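You operate a simulated robot arm through the tools that you are given. There is no shell and no other tool. Be economical: measure what you need, move in short steps, check, and stop when the job is done.

The job below is to be done with a simulated two-armed robot. You get a single attempt, and the scene is never put back.

TASK
Wind the slack rope back till the green meter reads 0.00 m, secure the reel and strap the end down.
Fine: green pin to the REST hole, then black wheel to LOW, before the green wheel turns; after it HOLD, then pin in the REEL hole, then orange ring on its peg and ratchet till TAUT shows; leave the zero button and the blue ring.

It is judged by the outcome, as a careful person would: the job done as asked, and still so three seconds after it is handed in. It fails if anything else is knocked over, pushed out of place, dropped, spilled or broken.

THE ROBOT
Two 7-joint arms with two-finger parallel grippers on one trunk, on a base that drives. Base frame: it is fixed to the floor where the robot stands at the start and does not move with it; the origin is under the middle of the robot, x ahead of it, y to its left, z up. Units: cm, degrees, N and s.
The left shoulder is at the start at [7, 18.8, 138.3], the right one opposite. With the tool pointing down near the work surface each hand reaches from about 10 to 70 cm from the robot's upright axis, wherever it stands, measured 20 degrees to its own side. Places, roughly: black wheel [40, 0, 110]; blue grip ring [-25, 125, 75]; green meter [0, 190, 90]; green wheel [40, -30, 110]; orange ratchet [0, 230, 80]; reel hole [50, -20, 100]; rest hole [30, -20, 100]; rope end [0, 225, 75]. Payload 3.91 kg a hand.
The TCP of each hand is the grasp point between the finger pads, 3 cm short of the fingertips. In the tool frame z runs along the fingers and y along their closing line. Largest opening 11 cm; finger width 2, thickness 1; the body of the gripper, 4.8 by 11.2 cm, starts 5.5 cm behind the TCP.
Orientation is told as [roll, pitch, yaw] about the base's x, y, z axes, in that order, counted from this pose: with the fingers straight down and closing along the base's y, the tool's x points along the base's -x, its y along +y and its z along -z.

THE INTERFACE
- The arms move only by the tool send_rows. It takes "left_deltas", "right_deltas" or both (then of equal length, played together; a hand with none holds still); each is a list of rows, each an object (a shift or turn left out is 0, a gripper value left out holds the last) with "delta_pos": the shift along the tool's x, y, z in units of 150 mm (1.0 is 150 mm), a list of three; "angular": the turn, a rotation vector about the tool's x, y, z in units of 60 degrees (1.0 is 60 degrees), a list of three; "gripper": the gripper command, from -1 (shut) to 1 (fully open), values between in proportion. In form: [{"delta_pos": [dx, dy, dz], "angular": [wx, wy, wz], "gripper": gripper}, ...]. A call has 1 to 8 rows; each row is the pose to reach, as a shift and turn from the pose commanded when the call began, along the tool's axes at that moment. A call with a number of a shift or a turn outside -1 to 1 is refused whole. A row lasts 0.2 s, in which the tool goes at most 5 cm and 8.6 degrees; a call with a longer step from one row to the next is refused whole, and so is a gripper value outside its range. Where a pose cannot be reached the arm comes as near as it can. A force on the tool above 70 N (or 10 N above the force at the start of the call, whichever is more), or a blocked arm, ends the call early, and 0.2 s more pass. The fingers move at their own pace (about 7.2 cm/s each) and stop on an object; they squeeze with about 24 N. The grip force told is the motor's: it shows also when the fingers shut on nothing. Time passes only in rows, and 0.2 s behind the last, so rows that repeat a pose let the fingers close. It gives the time, the measured TCP pose, the force on the tool (base axes), the opening and the grip force at its end, in the units of the frame above (readings bear some noise), with the torque about the TCP (base axes, N m) and any sound that the robot's microphone picked up, and new pictures: "pictures" is both (left out), scene, wrist or none (wrist: the cameras of the hands that moved).
- Cameras (640 x 400 px; columns grow to the right, rows downward): "scene" is now at [11.89, -4.09, 160.1]; the picture's right is [-0.47, -0.88, -0.00], its down [-0.59, 0.32, -0.74] and it looks along [0.65, -0.35, -0.67] (base axes); focal length 214 px, centre (320, 200). "left" rides on the left gripper at [7.2, -1.7, -10.3] in its tool frame; the picture's right is [0.23, 0.97, 0.00], its down [-0.76, 0.18, -0.62] and it looks along [-0.61, 0.14, 0.78] (tool axes); focal length 222 px, centre (320, 200). "right" rides on the right gripper at [7.2, 1.7, -10.3] in its tool frame; the picture's right is [-0.23, 0.97, 0.00], its down [-0.76, -0.18, -0.62] and it looks along [-0.61, -0.14, 0.78] (tool axes); focal length 222 px, centre (320, 200). There is no depth. A picture from a camera that has moved, and an enlarged one, comes with that camera's place and axes in the base frame and with its lens.
- slide_trunk(by): slides the trunk up (or, below 0, down) by that many cm; the arms and the scene camera ride with it, the base frame stays. It gives what a move gives, with no picture.
- base_move(legs): drives the robot by 1 to 6 legs, each [ahead, turn to the left] in cm and degrees, along the robot's own axes; the way and the turn of a leg run together, so that a leg with both is an arc; at most 150 cm and 180 degrees a leg. The arms and the cameras ride along, it lands a little off, and it stops where it bumps. It gives what a move gives, and a new picture of the scene camera.
- aim_head(pan, tilt): turns the head with the scene camera to pan (to the left, within 86 degrees either way) and tilt (down, from -29 to 69), counted from straight ahead of the robot. It gives what a move gives, and a new picture of the scene camera.
- inspect(camera, box): a new picture of the part [left, top, right, bottom] of that camera's present view, enlarged. No time passes.
- hand_in(): hands the job in; it is judged then, once.

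Go step by step. Nothing tells you exact positions but the pictures and the camera data: compare them with the known pose of the tool, close in by small moves and look again before you grip or let go. The budget is 120 turns and 260 pictures, counting those below and the enlarged ones. Unless the task says otherwise, let go and move clear before handing in, and close with one line.

The tools are called as name(argument=value, ...) on one line, values as JSON. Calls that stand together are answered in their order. send_rows: Moves the arms, as the interface text tells. Its arguments: {"type":"object","properties":{"left_deltas":{"type":"array","items":{"type":"object","properties":{"delta_pos":{"type":"array","items":{"type":"number"}},"angular":{"type":"array","items":{"type":"number"}},"gripper":{"type":"number"}}}},"right_deltas":{"type":"array","items":{"type":"object","properties":{"delta_pos":{"type":"array","items":{"type":"number"}},"angular":{"type":"array","items":{"type":"number"}},"gripper":{"type":"number"}}}},"pictures":{"type":"string","enum":["both","scene","wrist","none"]}},"required":[]} The other tools are called the same way: slide_trunk (by) slides the trunk up or down; base_move (legs) drives the base; aim_head (pan, tilt) turns the head that bears the scene camera; inspect (camera, box) takes an enlarged picture of a part of a camera's view; hand_in () hands the job in.

At the start:

```text
clock: 0.0
left_eef_pos: [45.77, -0.48, 147.23]
left_tcp_rot: [-0.1, 0.0, 0.0]
left_force: [-0.6, -0.3, 0.6]
left_ft_torque: [-0.01, -0.02, 0.0]
left_gripper_width: 10.99
left_finger_force: 0.0
right_eef_pos: [44.25, -37.99, 145.09]
right_tcp_rot: [0.0, -0.1, 0.0]
right_force: [0.0, 0.4, -0.7]
right_ft_torque: [-0.02, -0.02, 0.02]
right_gripper_width: 10.99
right_finger_force: 0.1
trunk travel left (down, up): [-89.3, 4.7]
robot x, y, heading: [-0.06, -0.15, -0.1]
head pan, tilt: [-28.1, 42.4]
```

scene: 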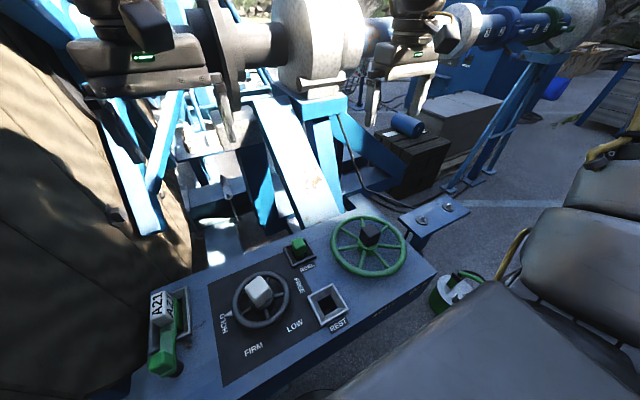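
right: 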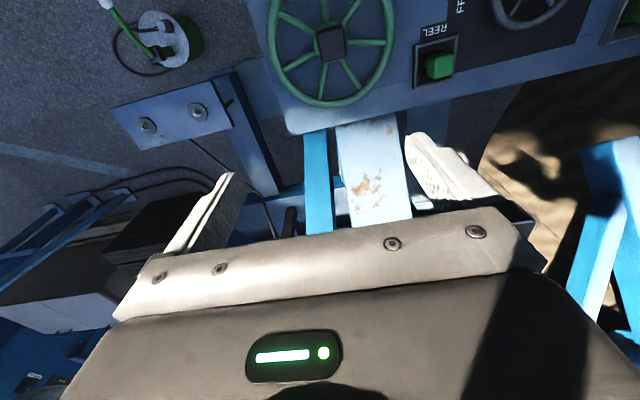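
left: 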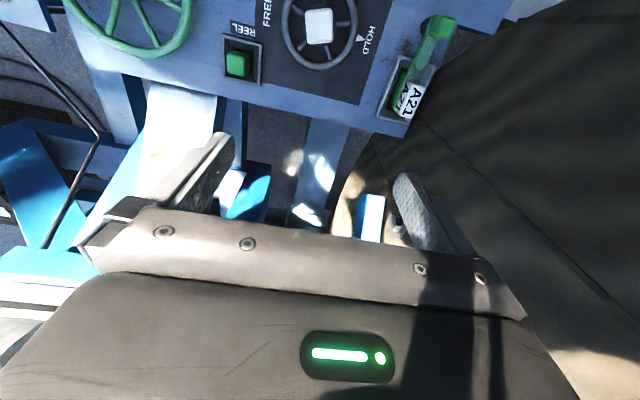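

I see the control panel with the black wheel, the green wheel, the pin in the REEL hole and an empty REST hole. I'll look at it enlarged and look around for the other stations.

inspect(camera="scene", box=[130, 200, 450, 400])

inspect(camera="right", box=[240, 0, 560, 200])

aim_head(pan=80, tilt=25)

```text
2.00 times, centred on (290, 300) of scene
camera zoom: at [11.89, -4.09, 160.1], right [-0.47, -0.88, 0.0], down [-0.59, 0.32, -0.74], along [0.65, -0.35, -0.67], focal length 429 px, centre (380, 0)
```

zoom: 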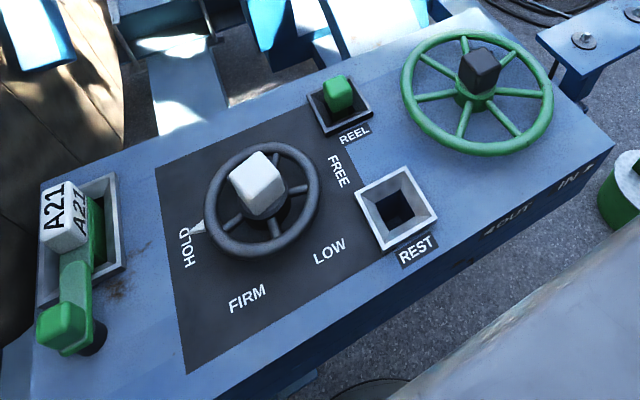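

```text
2.00 times, centred on (400, 100) of right
camera zoom: at [37.08, -36.27, 155.49], right [0.23, 0.97, 0.0], down [0.76, -0.18, 0.62], along [0.61, -0.14, -0.78], focal length 444 px, centre (160, 400)
```

zoom: 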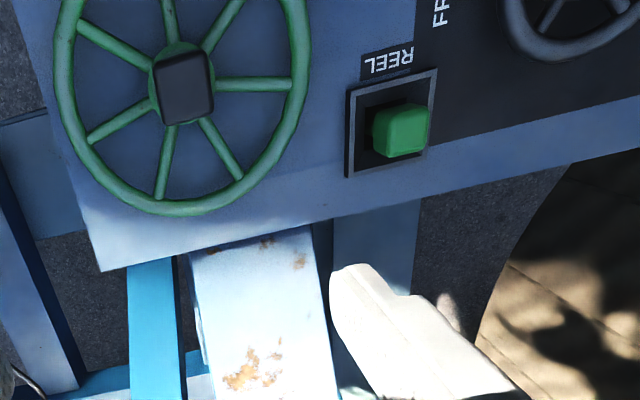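

```text
clock: 1.9
left_eef_pos: [45.86, -0.22, 147.25]
left_tcp_rot: [-0.1, 0.0, 0.1]
left_force: [-0.5, 0.1, -1.1]
left_ft_torque: [0.0, -0.01, 0.03]
left_gripper_width: 11.0
left_finger_force: 0.1
right_eef_pos: [44.08, -37.86, 145.03]
right_tcp_rot: [0.0, 0.0, 0.0]
right_force: [0.1, 0.1, 0.7]
right_ft_torque: [0.01, 0.01, 0.01]
right_gripper_width: 11.0
right_finger_force: 0.0
trunk travel left (down, up): [-89.3, 4.7]
robot x, y, heading: [0.07, -0.4, -0.3]
head pan, tilt: [80.0, 25.0]
camera scene: at [6.15, 8.9, 162.79], right [0.98, -0.17, 0.0], down [-0.07, -0.42, -0.91], along [0.16, 0.89, -0.42], focal length 214 px, centre (320, 200)
```

scene: 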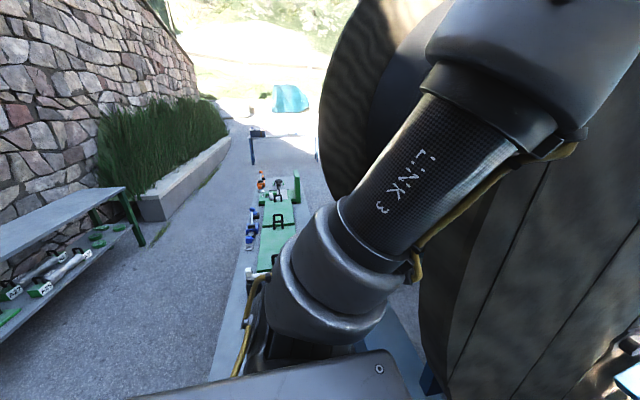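

The pin head triangulates to about [47.4, -16.3, 109] and the green hub to [40, -34.9, 110]. I'll move the right hand above the pin and the left hand aside.

send_rows(right_deltas=[{"delta_pos": [-0.03, 0.24, 0.1]}, {"delta_pos": [-0.07, 0.48, 0.25]}, {"delta_pos": [-0.11, 0.72, 0.4]}, {"delta_pos": [-0.15, 0.96, 0.6]}, {"delta_pos": [-0.19, 1.0, 0.85]}, {"delta_pos": [-0.22, 1.0, 0.98]}], left_deltas=[{"delta_pos": [0, 0.3, 0]}, {"delta_pos": [0, 0.6, 0]}, {"delta_pos": [0, 0.9, 0]}, {"delta_pos": [0, 1, 0]}, {"delta_pos": [0, 1, 0]}, {"delta_pos": [0, 1, 0]}], pictures="none")

aim_head(pan=-15, tilt=50)

inspect(camera="right", box=[0, 0, 640, 400])

```text
clock: 3.3
left_eef_pos: [44.65, 12.82, 146.12]
left_tcp_rot: [-0.2, 0.1, 0.1]
left_force: [0.6, -1.2, -0.5]
left_ft_torque: [0.03, 0.0, 0.01]
left_gripper_width: 11.0
left_finger_force: 0.1
left hand out of reach, approached as far as the arm can: row 3, 4, 5, 6
right_eef_pos: [47.33, -23.34, 130.03]
right_tcp_rot: [0.3, -0.2, -0.1]
right_force: [0.0, -0.3, 0.3]
right_ft_torque: [-0.02, 0.0, -0.01]
right_gripper_width: 11.01
right_finger_force: 0.1
right hand out of reach, approached as far as the arm can: row 4, 5, 6
trunk travel left (down, up): [-89.3, 4.7]
robot x, y, heading: [-0.21, -0.19, -0.1]
head pan, tilt: [80.0, 25.0]
```

```text
clock: 5.0
left_eef_pos: [44.53, 12.82, 146.25]
left_tcp_rot: [0.0, 0.0, 0.1]
left_force: [-0.6, -0.6, 0.1]
left_ft_torque: [-0.02, 0.02, 0.03]
left_gripper_width: 10.97
left_finger_force: 0.1
right_eef_pos: [47.39, -23.35, 130.19]
right_tcp_rot: [0.3, -0.1, 0.0]
right_force: [-1.4, -1.3, -0.4]
right_ft_torque: [-0.01, -0.02, -0.01]
right_gripper_width: 11.0
right_finger_force: 0.0
trunk travel left (down, up): [-89.3, 4.7]
robot x, y, heading: [0.03, -0.04, -0.2]
head pan, tilt: [-15.0, 50.0]
camera scene: at [11.99, -2.14, 159.04], right [-0.26, -0.97, 0.0], down [-0.74, 0.2, -0.64], along [0.62, -0.17, -0.77], focal length 214 px, centre (320, 200)
```

scene: 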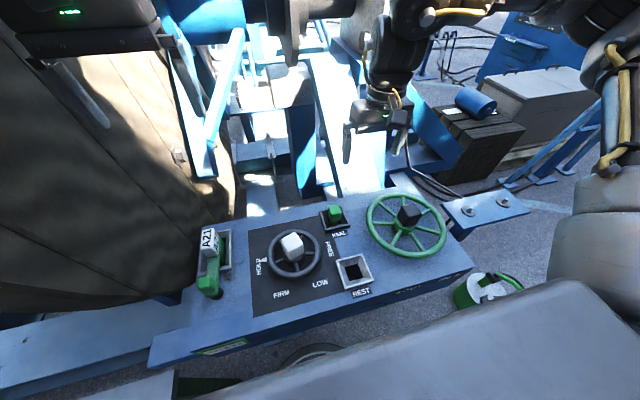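

```text
1.00 times, centred on (320, 200) of right (not enlarged: the box is as wide or as high as the picture)
camera zoom: at [40.19, -21.71, 140.51], right [0.23, 0.97, 0.0], down [0.76, -0.18, 0.62], along [0.61, -0.14, -0.78], focal length 222 px, centre (320, 200)
```

zoom: 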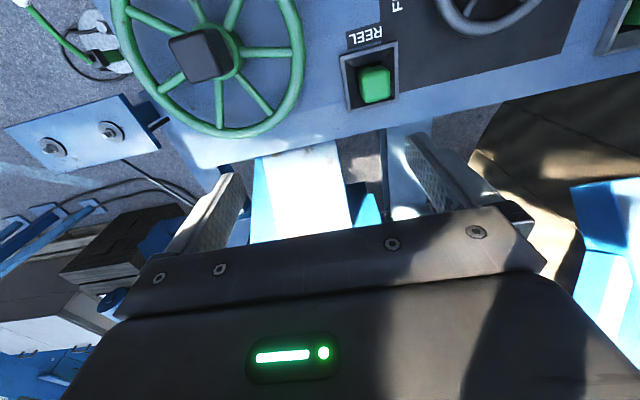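

Pin head confirmed at about [47.4, -16.2, 108.6], aligned with the base axes. I'll move the right hand above it.

send_rows(right_deltas=[{"delta_pos": [0, 0.24, 0.1], "gripper": 0.2}, {"delta_pos": [0, 0.47, 0.3], "gripper": 0.2}, {"delta_pos": [0, 0.47, 0.55], "gripper": 0.2}, {"delta_pos": [0, 0.47, 0.75], "gripper": 0.2}, {"delta_pos": [0, 0.47, 0.75], "gripper": 0.2}], pictures="both")

```text
clock: 6.2
left_eef_pos: [44.59, 12.93, 146.31]
left_tcp_rot: [0.0, 0.0, 0.1]
left_force: [-0.2, -0.9, -0.1]
left_ft_torque: [0.02, -0.02, -0.01]
left_gripper_width: 10.98
left_finger_force: 0.1
right_eef_pos: [47.19, -22.65, 120.1]
right_tcp_rot: [0.0, 0.0, 0.0]
right_force: [0.6, -0.4, 0.1]
right_ft_torque: [0.05, 0.01, 0.0]
right_gripper_width: 6.61
right_finger_force: 0.0
right hand out of reach, approached as far as the arm can: row 1, 2, 3, 4, 5
trunk travel left (down, up): [-89.3, 4.7]
robot x, y, heading: [0.01, -0.28, 0.0]
head pan, tilt: [-15.0, 50.0]
camera scene: at [11.94, -2.12, 159.04], right [-0.26, -0.97, 0.0], down [-0.74, 0.2, -0.64], along [0.62, -0.17, -0.77], focal length 214 px, centre (320, 200)
camera right: at [40.04, -21.04, 130.53], right [0.23, 0.97, 0.0], down [0.76, -0.18, 0.62], along [0.61, -0.14, -0.78], focal length 222 px, centre (320, 200)
```

scene: 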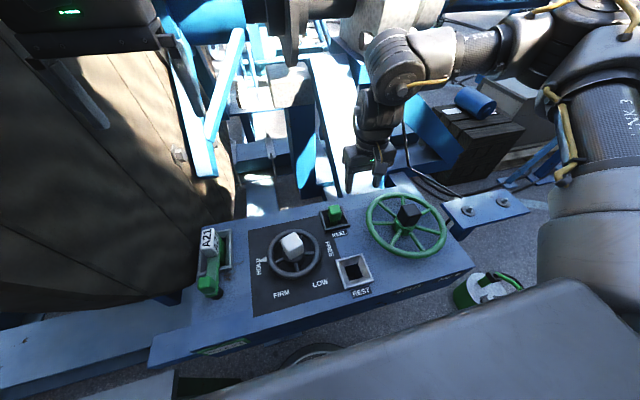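
right: 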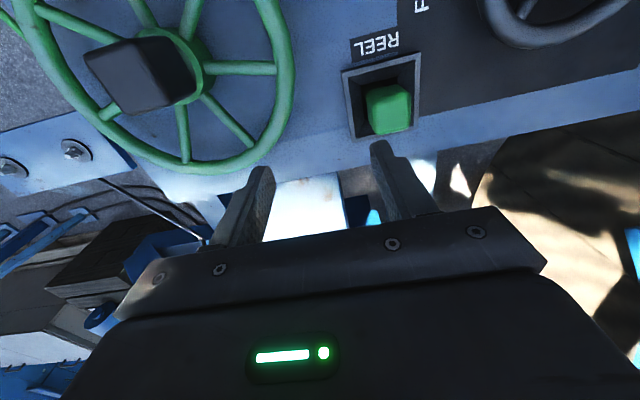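

The right arm stalls short in y, so I'll test whether a wrist turn frees it.

send_rows(right_deltas=[{"delta_pos": [0, 0.05, 0], "angular": [0, 0, 0.14]}, {"delta_pos": [0, 0.1, 0], "angular": [0, 0, 0.28]}, {"delta_pos": [0, 0.2, 0], "angular": [0, 0, 0.4]}, {"delta_pos": [0, 0.3, 0], "angular": [0, 0, 0.5]}, {"delta_pos": [0, 0.4, 0], "angular": [0, 0, 0.5]}], pictures="none")

```text
clock: 7.4
left_eef_pos: [44.62, 12.68, 146.3]
left_tcp_rot: [0.0, 0.0, 0.2]
left_force: [-0.2, 0.4, 0.8]
left_ft_torque: [0.03, 0.01, 0.02]
left_gripper_width: 10.98
left_finger_force: 0.1
right_eef_pos: [57.01, -29.91, 123.07]
right_tcp_rot: [0.1, 0.1, -29.9]
right_force: [-0.7, -0.7, 0.0]
right_ft_torque: [-0.02, 0.01, 0.01]
right_gripper_width: 6.6
right_finger_force: 0.1
right hand out of reach, approached as far as the arm can: row 1, 2, 3, 4, 5
trunk travel left (down, up): [-89.3, 4.7]
robot x, y, heading: [0.24, 0.13, 0.1]
head pan, tilt: [-15.0, 50.0]
```

Turning that way made it worse, so I'll turn the other way.

send_rows(right_deltas=[{"angular": [0, 0, -0.14]}, {"angular": [0, 0, -0.28]}, {"angular": [0, 0, -0.42]}, {"angular": [0, 0, -0.56]}, {"angular": [0, 0, -0.7]}, {"angular": [0, 0, -0.84]}, {"angular": [0, 0, -0.98]}, {"angular": [0, 0, -1.0]}], pictures="none")

```text
clock: 9.2
left_eef_pos: [44.59, 12.81, 146.15]
left_tcp_rot: [0.0, 0.0, 0.1]
left_force: [0.1, 0.3, 0.3]
left_ft_torque: [0.0, -0.01, -0.01]
left_gripper_width: 10.99
left_finger_force: 0.1
right_eef_pos: [57.3, -30.36, 123.55]
right_tcp_rot: [0.1, -0.4, 30.1]
right_force: [-0.2, -0.3, -0.1]
right_ft_torque: [-0.03, 0.01, 0.01]
right_gripper_width: 6.62
right_finger_force: 0.1
right hand out of reach, approached as far as the arm can: row 4, 5, 6, 7, 8
trunk travel left (down, up): [-89.3, 4.7]
robot x, y, heading: [-0.42, -0.16, 0.1]
head pan, tilt: [-15.0, 50.0]
```

send_rows(right_deltas=[{"delta_pos": [0.02, 0.28, 0]}, {"delta_pos": [0.05, 0.56, 0]}, {"delta_pos": [0.07, 0.84, 0]}, {"delta_pos": [0.09, 1.0, 0]}, {"delta_pos": [0.09, 1.0, 0]}], pictures="none")

```text
clock: 10.4
left_eef_pos: [44.64, 12.74, 146.21]
left_tcp_rot: [-0.1, 0.0, 0.0]
left_force: [0.0, 0.3, -0.8]
left_ft_torque: [0.0, 0.02, -0.01]
left_gripper_width: 11.01
left_finger_force: 0.0
right_eef_pos: [47.27, -22.27, 123.9]
right_tcp_rot: [0.1, -0.1, 30.0]
right_force: [0.0, 0.7, 0.1]
right_ft_torque: [-0.02, 0.01, 0.0]
right_gripper_width: 6.59
right_finger_force: 0.1
right hand out of reach, approached as far as the arm can: row 1, 2, 3, 4, 5
trunk travel left (down, up): [-89.3, 4.7]
robot x, y, heading: [0.06, 0.15, 0.0]
head pan, tilt: [-15.0, 50.0]
```

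The limit is in the shoulder, not the wrist. I'll tuck the left hand in, straighten the right wrist and turn the base 20° left.

send_rows(right_deltas=[{"delta_pos": [0, 0, -0.2], "angular": [0, 0, 0.14]}, {"delta_pos": [0, 0, -0.3], "angular": [0, 0, 0.28]}, {"delta_pos": [0, 0, -0.3], "angular": [0, 0, 0.42]}, {"delta_pos": [0, 0, -0.3], "angular": [0, 0, 0.5]}], left_deltas=[{"delta_pos": [0.13, -0.2, 0]}, {"delta_pos": [0.26, -0.4, 0]}, {"delta_pos": [0.4, -0.6, 0]}, {"delta_pos": [0.5, -0.7, 0]}], pictures="none")

base_move(legs=[[0, 20]])

```text
clock: 11.4
left_eef_pos: [36.98, 2.24, 146.3]
left_tcp_rot: [0.0, 0.1, 0.1]
left_force: [0.0, 0.0, 0.4]
left_ft_torque: [0.03, -0.03, -0.02]
left_gripper_width: 11.02
left_finger_force: 0.2
right_eef_pos: [47.25, -22.91, 127.98]
right_tcp_rot: [0.2, -0.1, -0.1]
right_force: [-0.7, 0.2, 0.8]
right_ft_torque: [0.01, -0.05, 0.0]
right_gripper_width: 6.59
right_finger_force: 0.0
right hand out of reach, approached as far as the arm can: row 2, 3
trunk travel left (down, up): [-89.3, 4.7]
robot x, y, heading: [-0.25, 0.15, -0.1]
head pan, tilt: [-15.0, 50.0]
```

```text
clock: 12.8
left_eef_pos: [34.12, 14.54, 146.27]
left_tcp_rot: [0.2, 0.0, 19.7]
left_force: [-0.4, 0.0, -1.0]
left_ft_torque: [0.0, -0.03, -0.01]
left_gripper_width: 11.01
left_finger_force: 0.0
right_eef_pos: [52.16, -5.89, 128.05]
right_tcp_rot: [0.3, -0.1, 19.6]
right_force: [1.1, -0.6, 0.7]
right_ft_torque: [0.02, 0.01, 0.01]
right_gripper_width: 6.6
right_finger_force: 0.0
trunk travel left (down, up): [-89.3, 4.7]
robot x, y, heading: [0.1, -0.14, 19.8]
head pan, tilt: [-15.0, 50.0]
camera scene: at [11.96, 1.98, 159.04], right [0.08, -1.0, 0.0], down [-0.76, -0.06, -0.64], along [0.64, 0.05, -0.77], focal length 214 px, centre (320, 200)
```

scene: 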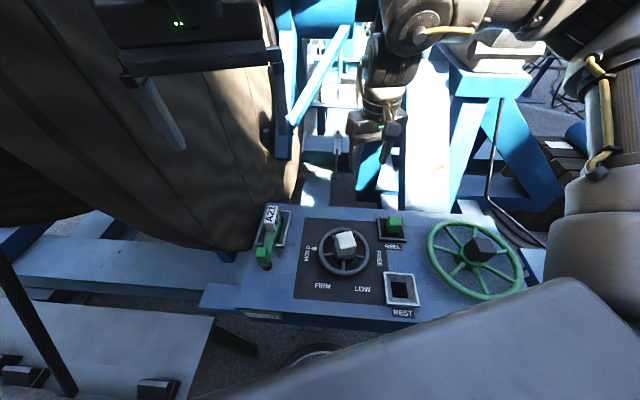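

Now the pin is in the right arm's sector. Moving above it with yaw 0.

send_rows(right_deltas=[{"delta_pos": [0.16, -0.16, 0.1], "angular": [0, 0, 0.11]}, {"delta_pos": [0.32, -0.32, 0.25], "angular": [0, 0, 0.22]}, {"delta_pos": [0.48, -0.48, 0.45], "angular": [0, 0, 0.327]}, {"delta_pos": [0.531, -0.54, 0.667], "angular": [0, 0, 0.327]}, {"delta_pos": [0.531, -0.54, 0.667], "angular": [0, 0, 0.327]}], pictures="both")

```text
clock: 14.0
left_eef_pos: [34.23, 14.49, 146.2]
left_tcp_rot: [0.1, -0.1, 19.6]
left_force: [0.2, -0.5, 0.0]
left_ft_torque: [0.01, -0.02, -0.03]
left_gripper_width: 11.0
left_finger_force: 0.2
right_eef_pos: [52.94, -15.93, 126.91]
right_tcp_rot: [0.2, 0.0, 8.2]
right_force: [-0.7, -0.8, -0.2]
right_ft_torque: [0.01, 0.03, -0.03]
right_gripper_width: 6.6
right_finger_force: 0.0
right hand out of reach, approached as far as the arm can: row 1, 2, 3, 4, 5
trunk travel left (down, up): [-89.3, 4.7]
robot x, y, heading: [-0.07, -0.03, 19.4]
head pan, tilt: [-15.0, 50.0]
camera scene: at [11.99, 1.91, 159.03], right [0.08, -1.0, 0.0], down [-0.76, -0.06, -0.64], along [0.64, 0.05, -0.77], focal length 214 px, centre (320, 200)
camera right: at [45.61, -15.3, 137.41], right [0.09, 1.0, 0.01], down [0.78, -0.07, 0.62], along [0.62, -0.05, -0.78], focal length 222 px, centre (320, 200)
```

scene: 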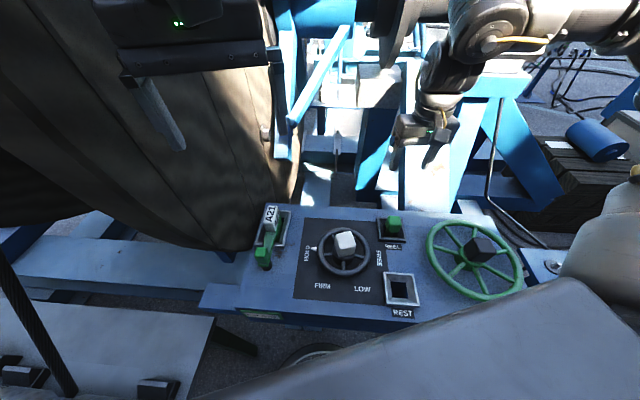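
right: 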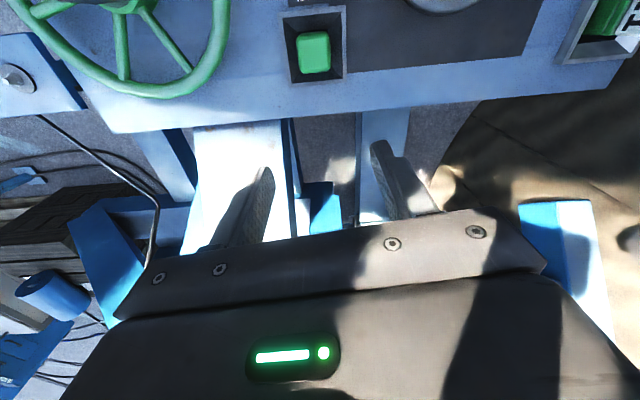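

The arm stalls when the hand is too close to its shoulder, so I want to back the base up about 20 cm. First I'll raise the trunk and check the space beside and behind.

slide_trunk(by=4.5)

aim_head(pan=86, tilt=35)

aim_head(pan=-86, tilt=35)

```text
clock: 14.9
left_eef_pos: [34.08, 14.65, 150.68]
left_tcp_rot: [0.0, 0.1, 19.6]
left_force: [0.1, 0.2, -0.1]
left_ft_torque: [-0.01, 0.03, 0.0]
left_gripper_width: 11.0
left_finger_force: 0.0
right_eef_pos: [52.92, -15.5, 131.59]
right_tcp_rot: [0.2, 0.0, 8.2]
right_force: [-0.6, -0.4, 0.5]
right_ft_torque: [-0.02, 0.0, 0.0]
right_gripper_width: 6.59
right_finger_force: 0.1
trunk travel left (down, up): [-93.8, 0.2]
robot x, y, heading: [0.11, 0.06, 19.5]
head pan, tilt: [-15.0, 50.0]
```

```text
clock: 16.7
left_eef_pos: [34.07, 14.73, 150.86]
left_tcp_rot: [-0.1, 0.0, 19.5]
left_force: [0.1, 0.4, -0.3]
left_ft_torque: [-0.01, -0.02, -0.03]
left_gripper_width: 10.98
left_finger_force: 0.0
right_eef_pos: [52.89, -15.62, 131.53]
right_tcp_rot: [0.2, 0.0, 8.1]
right_force: [0.5, 0.6, 0.1]
right_ft_torque: [-0.02, 0.01, 0.03]
right_gripper_width: 6.61
right_finger_force: 0.1
trunk travel left (down, up): [-93.8, 0.2]
robot x, y, heading: [-0.0, 0.17, 19.6]
head pan, tilt: [85.9, 35.0]
camera scene: at [1.9, 9.99, 165.71], right [0.96, 0.27, 0.0], down [0.15, -0.55, -0.82], along [-0.22, 0.79, -0.57], focal length 214 px, centre (320, 200)
```

scene: 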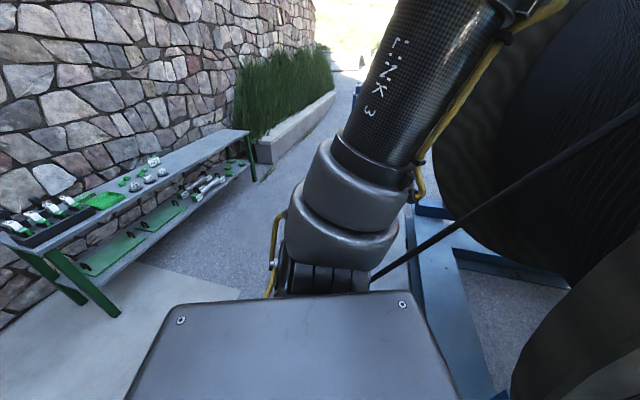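

```text
clock: 19.3
left_eef_pos: [34.23, 14.64, 150.83]
left_tcp_rot: [0.0, 0.0, 19.6]
left_force: [-0.4, -0.2, 0.0]
left_ft_torque: [-0.01, 0.01, -0.01]
left_gripper_width: 11.02
left_finger_force: 0.0
right_eef_pos: [52.87, -15.54, 131.43]
right_tcp_rot: [0.2, -0.1, 8.2]
right_force: [1.0, 0.5, 0.2]
right_ft_torque: [0.01, 0.01, -0.01]
right_gripper_width: 6.59
right_finger_force: 0.1
trunk travel left (down, up): [-93.8, 0.2]
robot x, y, heading: [-0.15, 0.15, 19.6]
head pan, tilt: [-85.9, 35.0]
camera scene: at [7.8, -6.55, 165.71], right [-0.92, -0.4, 0.0], down [-0.23, 0.53, -0.82], along [0.33, -0.75, -0.57], focal length 214 px, centre (320, 200)
```

scene: 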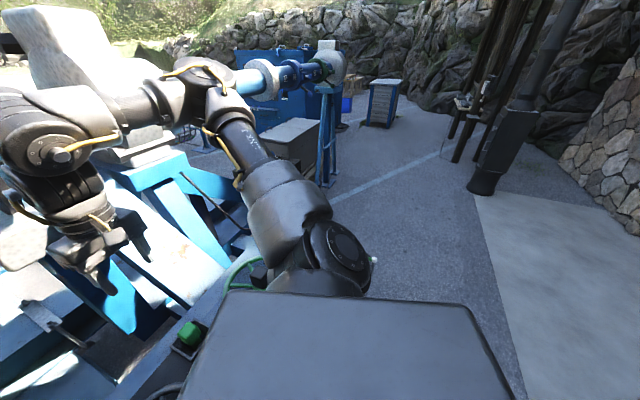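

There's room behind. I'll back up 20 cm.

base_move(legs=[[-20, 0]])

aim_head(pan=-35, tilt=42)

```text
clock: 20.9
left_eef_pos: [15.18, 8.07, 150.68]
left_tcp_rot: [0.0, 0.3, 19.8]
left_force: [0.4, -0.6, -0.9]
left_ft_torque: [-0.04, 0.05, -0.02]
left_gripper_width: 11.0
left_finger_force: 0.0
right_eef_pos: [33.95, -22.4, 131.31]
right_tcp_rot: [0.2, 0.1, 8.3]
right_force: [0.2, 0.8, -0.1]
right_ft_torque: [0.01, 0.03, 0.02]
right_gripper_width: 6.58
right_finger_force: 0.1
trunk travel left (down, up): [-93.8, 0.2]
robot x, y, heading: [-19.56, -6.98, 19.6]
head pan, tilt: [-85.9, 35.0]
camera scene: at [-11.06, -13.27, 165.68], right [-0.92, -0.4, 0.0], down [-0.23, 0.52, -0.82], along [0.33, -0.75, -0.57], focal length 214 px, centre (320, 200)
```

scene: 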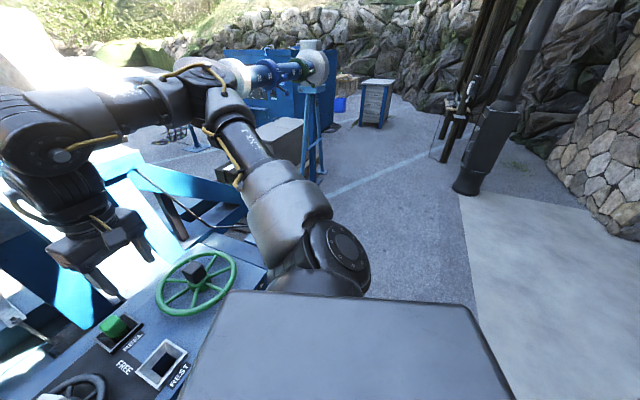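

```text
clock: 22.1
left_eef_pos: [14.73, 7.89, 150.81]
left_tcp_rot: [0.0, 0.1, 19.7]
left_force: [0.8, -0.2, 0.1]
left_ft_torque: [-0.01, 0.02, -0.02]
left_gripper_width: 11.0
left_finger_force: 0.1
right_eef_pos: [33.41, -22.45, 131.44]
right_tcp_rot: [0.2, 0.0, 8.3]
right_force: [-0.9, -0.3, -0.1]
right_ft_torque: [0.02, 0.02, 0.0]
right_gripper_width: 6.59
right_finger_force: 0.1
trunk travel left (down, up): [-93.8, 0.2]
robot x, y, heading: [-19.64, -7.15, 19.6]
head pan, tilt: [-35.0, 42.0]
camera scene: at [-7.06, -7.6, 164.65], right [-0.26, -0.96, 0.0], down [-0.65, 0.18, -0.74], along [0.72, -0.2, -0.67], focal length 214 px, centre (320, 200)
```

scene: 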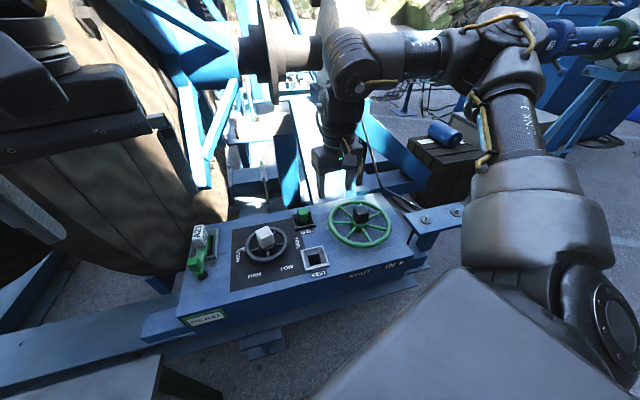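

send_rows(right_deltas=[{"delta_pos": [-0.25, 0.08, 0.1], "angular": [0, 0, 0.07]}, {"delta_pos": [-0.5, 0.16, 0.25], "angular": [0, 0, 0.138]}, {"delta_pos": [-0.75, 0.22, 0.45], "angular": [0, 0, 0.138]}, {"delta_pos": [-0.977, 0.276, 0.65], "angular": [0, 0, 0.138]}, {"delta_pos": [-0.977, 0.276, 0.893], "angular": [0, 0, 0.138]}, {"delta_pos": [-0.977, 0.276, 0.893], "angular": [0, 0, 0.138]}], pictures="both")

```text
clock: 23.5
left_eef_pos: [14.64, 7.96, 150.78]
left_tcp_rot: [0.0, -0.1, 19.8]
left_force: [-1.1, -0.7, 1.0]
left_ft_torque: [-0.03, 0.0, -0.07]
left_gripper_width: 11.0
left_finger_force: 0.1
right_eef_pos: [45.67, -18.45, 119.18]
right_tcp_rot: [0.4, 0.0, 0.0]
right_force: [0.4, -0.4, -0.8]
right_ft_torque: [0.0, -0.01, 0.01]
right_gripper_width: 6.6
right_finger_force: 0.1
right hand out of reach, approached as far as the arm can: row 4, 5, 6
trunk travel left (down, up): [-93.8, 0.2]
robot x, y, heading: [-19.53, -7.54, 19.9]
head pan, tilt: [-35.0, 42.0]
camera scene: at [-7.19, -7.51, 164.66], right [-0.26, -0.96, 0.0], down [-0.65, 0.18, -0.74], along [0.72, -0.2, -0.67], focal length 214 px, centre (320, 200)
camera right: at [38.56, -16.94, 129.5], right [0.23, 0.97, 0.01], down [0.76, -0.18, 0.62], along [0.61, -0.14, -0.78], focal length 222 px, centre (320, 200)
```

scene: 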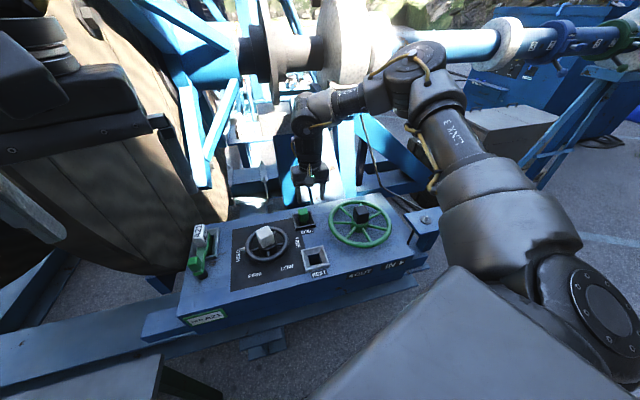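
right: 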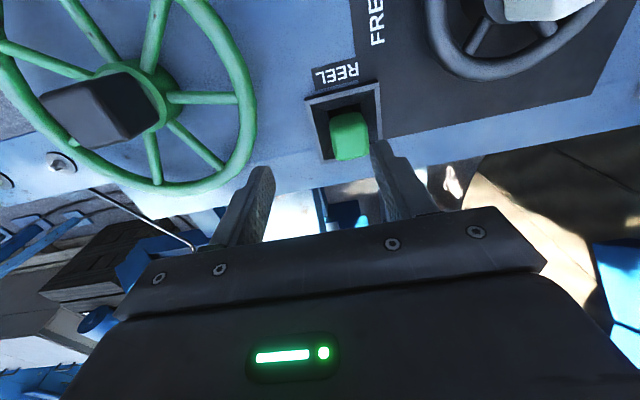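

Now it's at the outer limit (66 cm), so I'll go forward 8 cm.

base_move(legs=[[8, 0]])

```text
clock: 24.6
left_eef_pos: [21.06, 10.09, 151.12]
left_tcp_rot: [0.0, -0.7, 19.5]
left_force: [0.0, 0.0, 0.6]
left_ft_torque: [-0.01, 0.03, 0.03]
left_gripper_width: 11.01
left_finger_force: 0.1
right_eef_pos: [52.39, -16.34, 119.56]
right_tcp_rot: [0.6, -0.6, 0.0]
right_force: [0.3, -0.1, 0.6]
right_ft_torque: [0.01, 0.01, 0.0]
right_gripper_width: 6.61
right_finger_force: 0.0
trunk travel left (down, up): [-93.8, 0.2]
robot x, y, heading: [-11.62, -4.02, 19.8]
head pan, tilt: [-35.0, 42.0]
camera scene: at [0.24, -5.05, 164.66], right [-0.26, -0.96, 0.0], down [-0.64, 0.18, -0.74], along [0.72, -0.2, -0.67], focal length 214 px, centre (320, 200)
```

scene: 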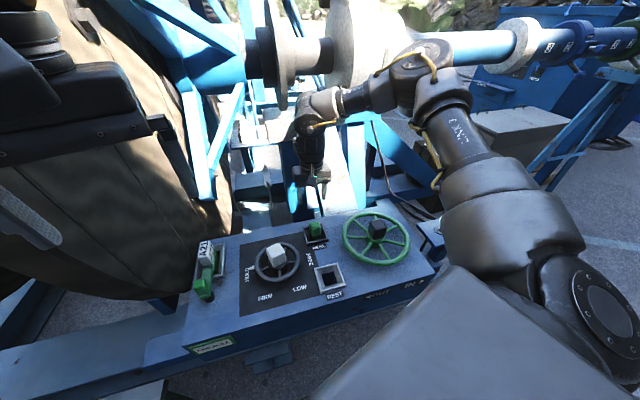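

send_rows(right_deltas=[{"delta_pos": [0.2, 0, 0]}, {"delta_pos": [0.333, 0, 0.1]}, {"delta_pos": [0.333, 0, 0.15]}, {"delta_pos": [0.333, 0, 0.15]}], pictures="wrist")

inspect(camera="scene", box=[180, 120, 440, 300])

```text
clock: 25.6
left_eef_pos: [21.25, 10.26, 151.03]
left_tcp_rot: [-0.1, -0.4, 19.6]
left_force: [-0.9, 0.3, -0.1]
left_ft_torque: [0.01, 0.0, -0.03]
left_gripper_width: 10.98
left_finger_force: 0.1
right_eef_pos: [48.08, -16.73, 117.19]
right_tcp_rot: [0.5, -0.2, 0.2]
right_force: [0.2, -0.5, -0.5]
right_ft_torque: [-0.02, 0.02, 0.0]
right_gripper_width: 6.62
right_finger_force: 0.0
right hand out of reach, approached as far as the arm can: row 2, 3, 4
trunk travel left (down, up): [-93.8, 0.2]
robot x, y, heading: [-11.37, -3.82, 19.7]
head pan, tilt: [-35.0, 42.0]
camera right: at [40.96, -15.16, 127.6], right [0.22, 0.97, 0.01], down [0.76, -0.18, 0.63], along [0.61, -0.13, -0.78], focal length 222 px, centre (320, 200)
```

right: 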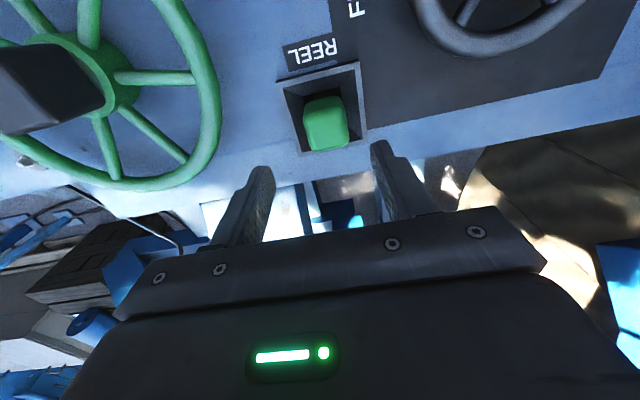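

```text
2.22 times, centred on (310, 210) of scene
camera zoom: at [0.57, -4.71, 164.66], right [-0.27, -0.96, 0.0], down [-0.65, 0.18, -0.74], along [0.72, -0.2, -0.67], focal length 477 px, centre (342, 178)
```

zoom: 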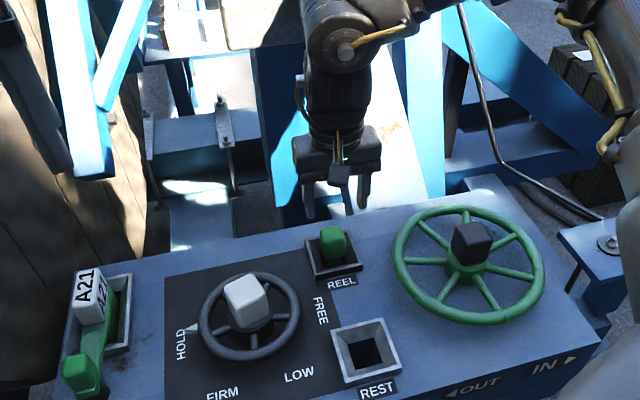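

The pin is nearly below the hand: head around [47.6, -16.0, 109]. I'll shift slightly and descend carefully.

send_rows(right_deltas=[{"delta_pos": [0.03, 0.047, 0.1]}, {"delta_pos": [0.03, 0.047, 0.2]}, {"delta_pos": [0.03, 0.047, 0.3]}, {"delta_pos": [0.03, 0.047, 0.3]}], pictures="wrist")

inspect(camera="scene", box=[250, 150, 410, 250])

```text
clock: 26.6
left_eef_pos: [21.42, 10.14, 151.1]
left_tcp_rot: [-0.1, -0.4, 19.5]
left_force: [-0.2, -0.2, 0.1]
left_ft_torque: [0.0, -0.01, 0.0]
left_gripper_width: 11.0
left_finger_force: 0.0
right_eef_pos: [49.27, -17.32, 113.55]
right_tcp_rot: [0.5, -0.4, 0.3]
right_force: [0.2, 0.5, 0.3]
right_ft_torque: [-0.02, 0.01, 0.01]
right_gripper_width: 6.6
right_finger_force: 0.0
right hand out of reach, approached as far as the arm can: row 1, 2, 3, 4
trunk travel left (down, up): [-93.8, 0.2]
robot x, y, heading: [-11.68, -4.0, 19.8]
head pan, tilt: [-35.0, 42.0]
camera right: at [42.08, -15.77, 123.95], right [0.22, 0.97, 0.01], down [0.76, -0.18, 0.63], along [0.61, -0.13, -0.78], focal length 222 px, centre (320, 200)
```

right: 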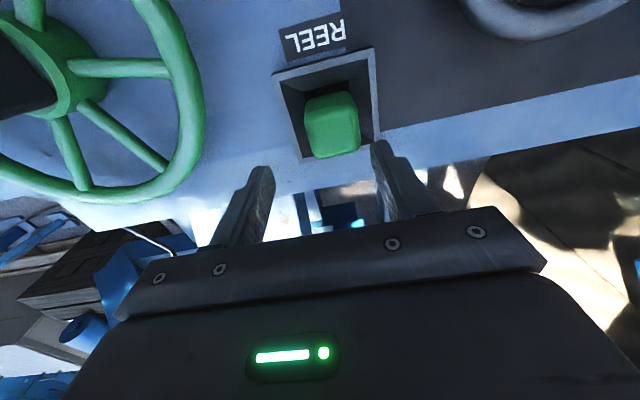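

```text
4.00 times, centred on (330, 200) of scene
camera zoom: at [0.63, -4.92, 164.66], right [-0.27, -0.96, 0.0], down [-0.65, 0.18, -0.74], along [0.72, -0.2, -0.67], focal length 858 px, centre (280, 200)
```

zoom: 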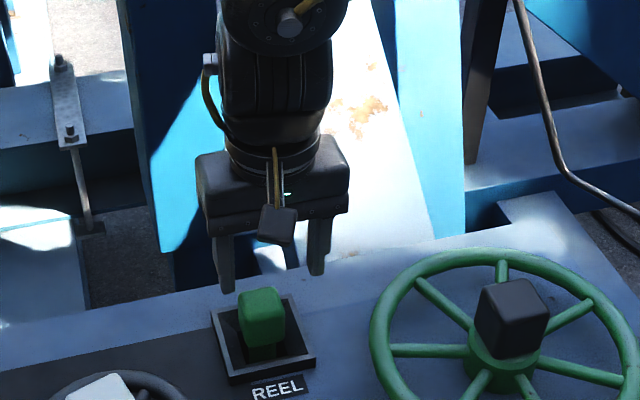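

As the hand goes lower it's pushed outward, which looks like a posture limit. I'll test with the trunk lower: raise the hand, lower the trunk 15 cm, then try again.

send_rows(right_deltas=[{"delta_pos": [0, 0, -0.3]}, {"delta_pos": [0, 0, -0.6]}, {"delta_pos": [0, 0, -0.9]}, {"delta_pos": [0, 0, -1]}, {"delta_pos": [0, 0, -1]}], pictures="none")

slide_trunk(by=-12)

send_rows(right_deltas=[{"delta_pos": [0.15, 0.07, 0]}, {"delta_pos": [0.3, 0.07, 0]}, {"delta_pos": [0.4, 0.07, 0]}, {"delta_pos": [0.4, 0.07, 0]}], pictures="none")

```text
clock: 27.8
left_eef_pos: [21.47, 10.18, 151.02]
left_tcp_rot: [0.0, -0.4, 19.6]
left_force: [0.4, 0.4, 0.5]
left_ft_torque: [-0.02, -0.03, -0.01]
left_gripper_width: 11.03
left_finger_force: 0.0
right_eef_pos: [49.39, -17.82, 128.45]
right_tcp_rot: [0.5, -0.4, 0.0]
right_force: [-0.2, 0.2, 0.4]
right_ft_torque: [-0.01, 0.02, -0.03]
right_gripper_width: 6.61
right_finger_force: 0.0
trunk travel left (down, up): [-93.8, 0.2]
robot x, y, heading: [-11.55, -4.13, 19.7]
head pan, tilt: [-35.0, 42.0]
```

```text
clock: 29.3
left_eef_pos: [21.42, 10.15, 139.09]
left_tcp_rot: [0.0, -0.4, 19.5]
left_force: [0.4, -0.5, -0.6]
left_ft_torque: [0.01, 0.02, -0.02]
left_gripper_width: 10.99
left_finger_force: 0.1
right_eef_pos: [49.22, -17.72, 116.44]
right_tcp_rot: [0.5, -0.4, -0.1]
right_force: [0.0, -0.6, -0.6]
right_ft_torque: [0.0, 0.02, -0.03]
right_gripper_width: 6.59
right_finger_force: 0.1
trunk travel left (down, up): [-81.8, 12.2]
robot x, y, heading: [-11.67, -4.04, 19.5]
head pan, tilt: [-35.0, 42.0]
```

```text
clock: 30.3
left_eef_pos: [21.5, 10.26, 139.04]
left_tcp_rot: [0.0, -0.4, 19.5]
left_force: [0.1, -0.7, 0.8]
left_ft_torque: [-0.02, -0.01, -0.04]
left_gripper_width: 11.0
left_finger_force: 0.1
right_eef_pos: [45.93, -17.82, 116.72]
right_tcp_rot: [0.5, -0.3, 0.1]
right_force: [0.0, 0.2, 0.1]
right_ft_torque: [0.0, -0.01, 0.03]
right_gripper_width: 6.59
right_finger_force: 0.0
right hand out of reach, approached as far as the arm can: row 2, 3, 4
trunk travel left (down, up): [-81.8, 12.2]
robot x, y, heading: [-11.42, -3.91, 19.5]
head pan, tilt: [-35.0, 42.0]
```

Lowering the trunk helps. I'll raise both hands and lower the trunk 18 cm more.

send_rows(right_deltas=[{"delta_pos": [0, 0, -0.3]}, {"delta_pos": [0, 0, -0.6]}, {"delta_pos": [0, 0, -0.9]}, {"delta_pos": [0, 0, -1]}, {"delta_pos": [0, 0, -1]}], left_deltas=[{"delta_pos": [0, 0, -0.3]}, {"delta_pos": [0, 0, -0.6]}, {"delta_pos": [0, 0, -0.9]}, {"delta_pos": [0, 0, -1]}, {"delta_pos": [0, 0, -1]}], pictures="none")

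slide_trunk(by=-15)

send_rows(right_deltas=[{"delta_pos": [0.05, 0.1, 0]}, {"delta_pos": [-0.05, 0.13, 0.1]}, {"delta_pos": [-0.08, 0.13, 0.1]}, {"delta_pos": [-0.08, 0.13, 0.1]}], pictures="both")

```text
clock: 31.5
left_eef_pos: [24.72, 8.63, 149.21]
left_tcp_rot: [-0.2, -0.3, 19.6]
left_force: [-0.6, -1.6, 0.6]
left_ft_torque: [0.06, 0.01, 0.0]
left_gripper_width: 11.01
left_finger_force: 0.1
left hand out of reach, approached as far as the arm can: row 3, 4
right_eef_pos: [45.7, -17.96, 131.88]
right_tcp_rot: [0.7, -0.3, 0.1]
right_force: [-1.0, 0.2, 0.6]
right_ft_torque: [0.04, 0.02, 0.01]
right_gripper_width: 6.6
right_finger_force: 0.0
trunk travel left (down, up): [-81.8, 12.2]
robot x, y, heading: [-11.89, -4.29, 19.5]
head pan, tilt: [-35.0, 42.0]
```

```text
clock: 33.2
left_eef_pos: [24.56, 8.81, 134.3]
left_tcp_rot: [-0.3, -0.3, 19.6]
left_force: [1.1, -0.1, -0.8]
left_ft_torque: [0.0, 0.02, -0.01]
left_gripper_width: 11.0
left_finger_force: 0.1
right_eef_pos: [45.58, -17.95, 116.92]
right_tcp_rot: [0.7, -0.4, 0.0]
right_force: [0.6, -0.2, 0.0]
right_ft_torque: [0.01, 0.0, -0.02]
right_gripper_width: 6.61
right_finger_force: 0.1
trunk travel left (down, up): [-66.8, 27.2]
robot x, y, heading: [-11.89, -4.34, 19.7]
head pan, tilt: [-35.0, 42.0]
```

```text
clock: 34.2
left_eef_pos: [24.6, 8.83, 134.16]
left_tcp_rot: [-0.5, -0.3, 19.6]
left_force: [-0.7, -0.3, -0.2]
left_ft_torque: [-0.01, 0.03, 0.02]
left_gripper_width: 10.98
left_finger_force: 0.1
right_eef_pos: [46.58, -16.16, 115.04]
right_tcp_rot: [0.7, -0.4, 0.0]
right_force: [0.2, 0.2, -0.2]
right_ft_torque: [0.0, 0.02, -0.02]
right_gripper_width: 6.6
right_finger_force: 0.0
right hand out of reach, approached as far as the arm can: row 3, 4
trunk travel left (down, up): [-66.8, 27.2]
robot x, y, heading: [-11.8, -3.78, 19.7]
head pan, tilt: [-35.0, 42.0]
camera scene: at [0.58, -4.83, 137.66], right [-0.27, -0.96, 0.0], down [-0.65, 0.18, -0.74], along [0.72, -0.2, -0.67], focal length 214 px, centre (320, 200)
camera right: at [39.37, -14.67, 125.46], right [0.23, 0.97, 0.02], down [0.76, -0.19, 0.63], along [0.61, -0.13, -0.78], focal length 222 px, centre (320, 200)
```

scene: 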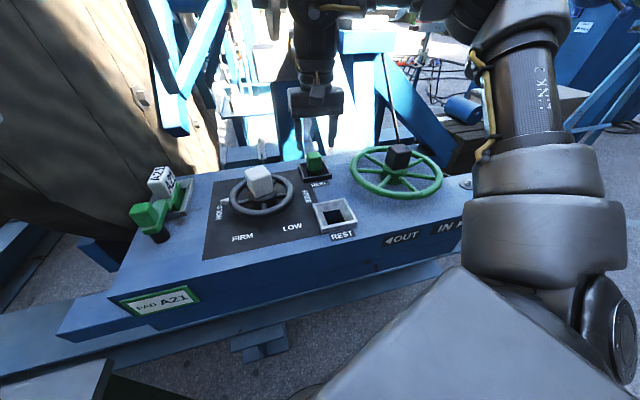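
right: 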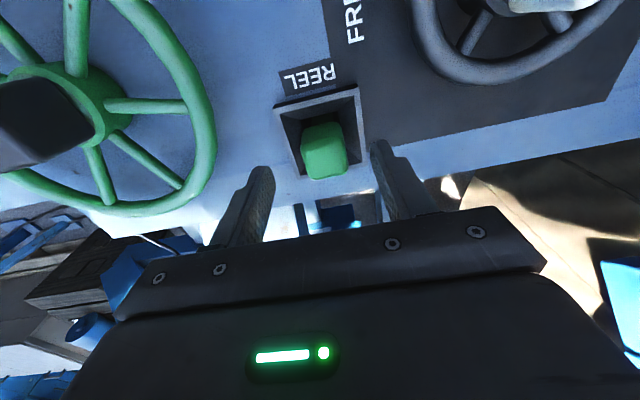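

The hand is now centered over the pin at about [46.6, -16, 109.5]. I'll narrow the opening a bit and descend.

send_rows(right_deltas=[{"delta_pos": [0, 0.02, 0.1], "gripper": 0.0}, {"delta_pos": [0, 0.02, 0.2], "gripper": 0.0}, {"delta_pos": [0, 0.02, 0.3], "gripper": 0.0}, {"delta_pos": [0, 0.02, 0.3], "gripper": 0.0}], pictures="wrist")

inspect(camera="scene", box=[250, 110, 410, 210])

```text
clock: 35.2
left_eef_pos: [24.52, 8.87, 134.21]
left_tcp_rot: [-0.3, -0.3, 19.7]
left_force: [0.2, -0.5, -0.4]
left_ft_torque: [-0.02, 0.01, -0.01]
left_gripper_width: 10.98
left_finger_force: 0.1
right_eef_pos: [46.5, -15.72, 110.5]
right_tcp_rot: [0.5, -0.4, 0.0]
right_force: [-1.1, 0.1, -0.5]
right_ft_torque: [0.01, 0.01, -0.03]
right_gripper_width: 5.51
right_finger_force: 0.1
trunk travel left (down, up): [-66.8, 27.2]
robot x, y, heading: [-11.48, -4.1, 19.5]
head pan, tilt: [-35.0, 42.0]
camera right: at [39.35, -14.17, 120.9], right [0.23, 0.97, 0.01], down [0.76, -0.18, 0.63], along [0.61, -0.13, -0.78], focal length 222 px, centre (320, 200)
```

right: 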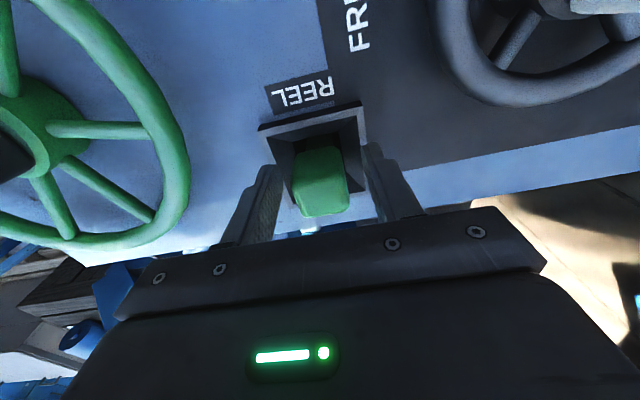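

```text
4.00 times, centred on (330, 160) of scene
camera zoom: at [0.61, -4.86, 137.66], right [-0.27, -0.96, 0.0], down [-0.65, 0.18, -0.74], along [0.72, -0.2, -0.67], focal length 858 px, centre (280, 360)
```

zoom: 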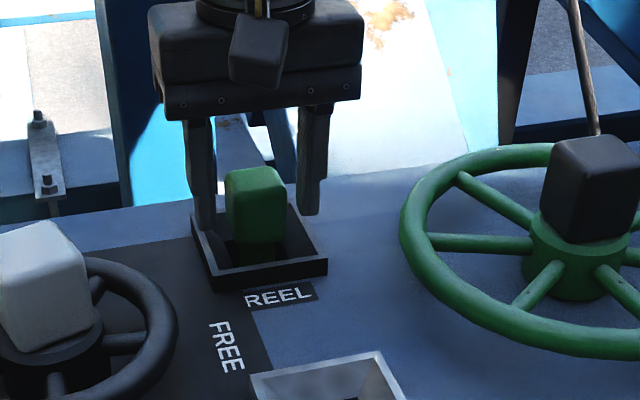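

The fingers straddle the pin head with nearly 3 cm of overlap. I'll nudge 0.6 cm forward and close.

send_rows(right_deltas=[{"delta_pos": [-0.04, 0, 0.03], "gripper": 0.0}, {"delta_pos": [-0.04, 0, 0.03], "gripper": -0.6}, {"delta_pos": [-0.04, 0, 0.03], "gripper": -0.6}, {"delta_pos": [-0.04, 0, 0.03], "gripper": -0.6}], pictures="wrist")

inspect(camera="scene", box=[250, 110, 410, 210])

```text
clock: 36.2
left_eef_pos: [24.68, 8.69, 134.19]
left_tcp_rot: [-0.3, -0.3, 19.6]
left_force: [0.2, -0.3, -0.5]
left_ft_torque: [-0.02, 0.03, 0.0]
left_gripper_width: 11.0
left_finger_force: 0.0
right_eef_pos: [47.37, -15.83, 109.98]
right_tcp_rot: [0.5, -0.4, 0.0]
right_force: [0.2, -0.3, 0.2]
right_ft_torque: [-0.12, 0.05, 0.0]
right_gripper_width: 3.57
right_finger_force: 23.8
trunk travel left (down, up): [-66.8, 27.2]
robot x, y, heading: [-11.63, -4.04, 19.7]
head pan, tilt: [-35.0, 42.0]
camera right: at [40.11, -14.26, 120.52], right [0.23, 0.97, 0.01], down [0.76, -0.18, 0.63], along [0.61, -0.13, -0.78], focal length 222 px, centre (320, 200)
```

right: 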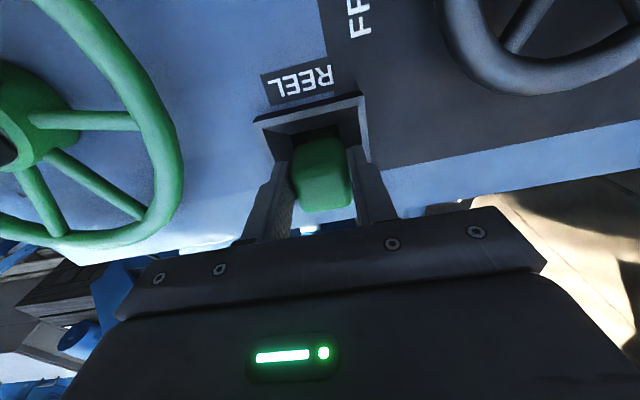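

```text
4.00 times, centred on (330, 160) of scene
camera zoom: at [0.65, -4.89, 137.65], right [-0.27, -0.96, 0.0], down [-0.65, 0.18, -0.74], along [0.72, -0.2, -0.67], focal length 858 px, centre (280, 360)
```

zoom: 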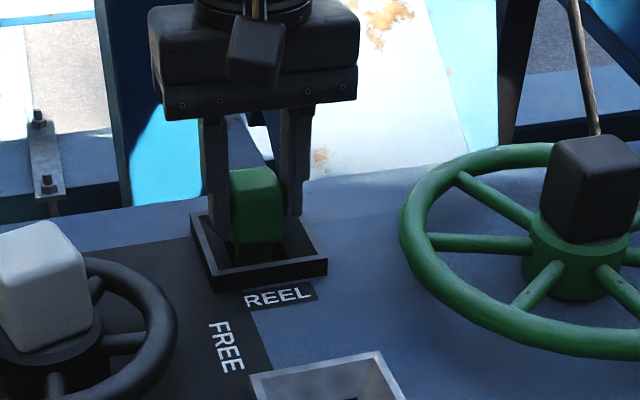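

Gripped firmly (3.57 cm, 24 N). Lifting straight up.

send_rows(right_deltas=[{"delta_pos": [0, 0, -0.1]}, {"delta_pos": [0, 0, -0.25]}, {"delta_pos": [0, 0, -0.45]}, {"delta_pos": [0, 0, -0.65]}, {"delta_pos": [0, 0, -0.85]}, {"delta_pos": [0, 0, -0.85]}], pictures="both")

```text
clock: 37.6
left_eef_pos: [24.58, 8.89, 134.2]
left_tcp_rot: [-0.4, -0.3, 19.5]
left_force: [-0.2, -0.3, -0.2]
left_ft_torque: [0.03, 0.0, 0.03]
left_gripper_width: 11.01
left_finger_force: 0.1
right_eef_pos: [44.43, -18.45, 119.22]
right_tcp_rot: [0.8, -0.6, 0.0]
right_force: [0.3, 3.7, -0.5]
right_ft_torque: [0.28, 0.03, 0.02]
right_gripper_width: 3.69
right_finger_force: 23.9
right hand out of reach, approached as far as the arm can: row 3, 4, 5, 6
trunk travel left (down, up): [-66.8, 27.2]
robot x, y, heading: [-11.83, -4.35, 19.5]
head pan, tilt: [-35.0, 42.0]
camera scene: at [0.59, -4.79, 137.68], right [-0.27, -0.96, 0.0], down [-0.65, 0.18, -0.74], along [0.72, -0.2, -0.67], focal length 214 px, centre (320, 200)
camera right: at [37.18, -16.94, 129.55], right [0.23, 0.97, 0.02], down [0.76, -0.19, 0.63], along [0.61, -0.13, -0.78], focal length 222 px, centre (320, 200)
```

scene: 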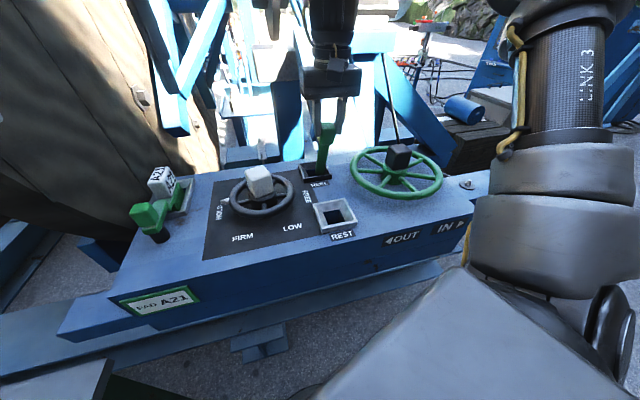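
right: 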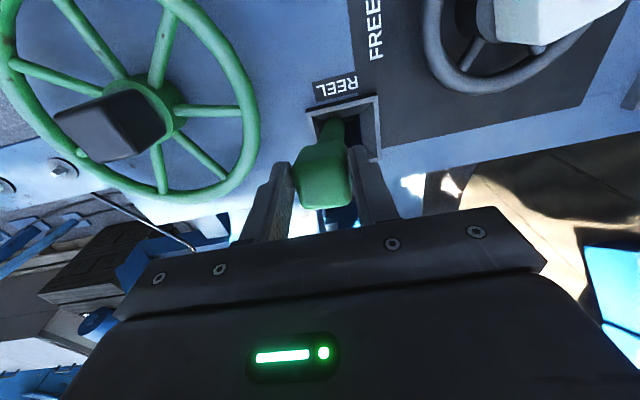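

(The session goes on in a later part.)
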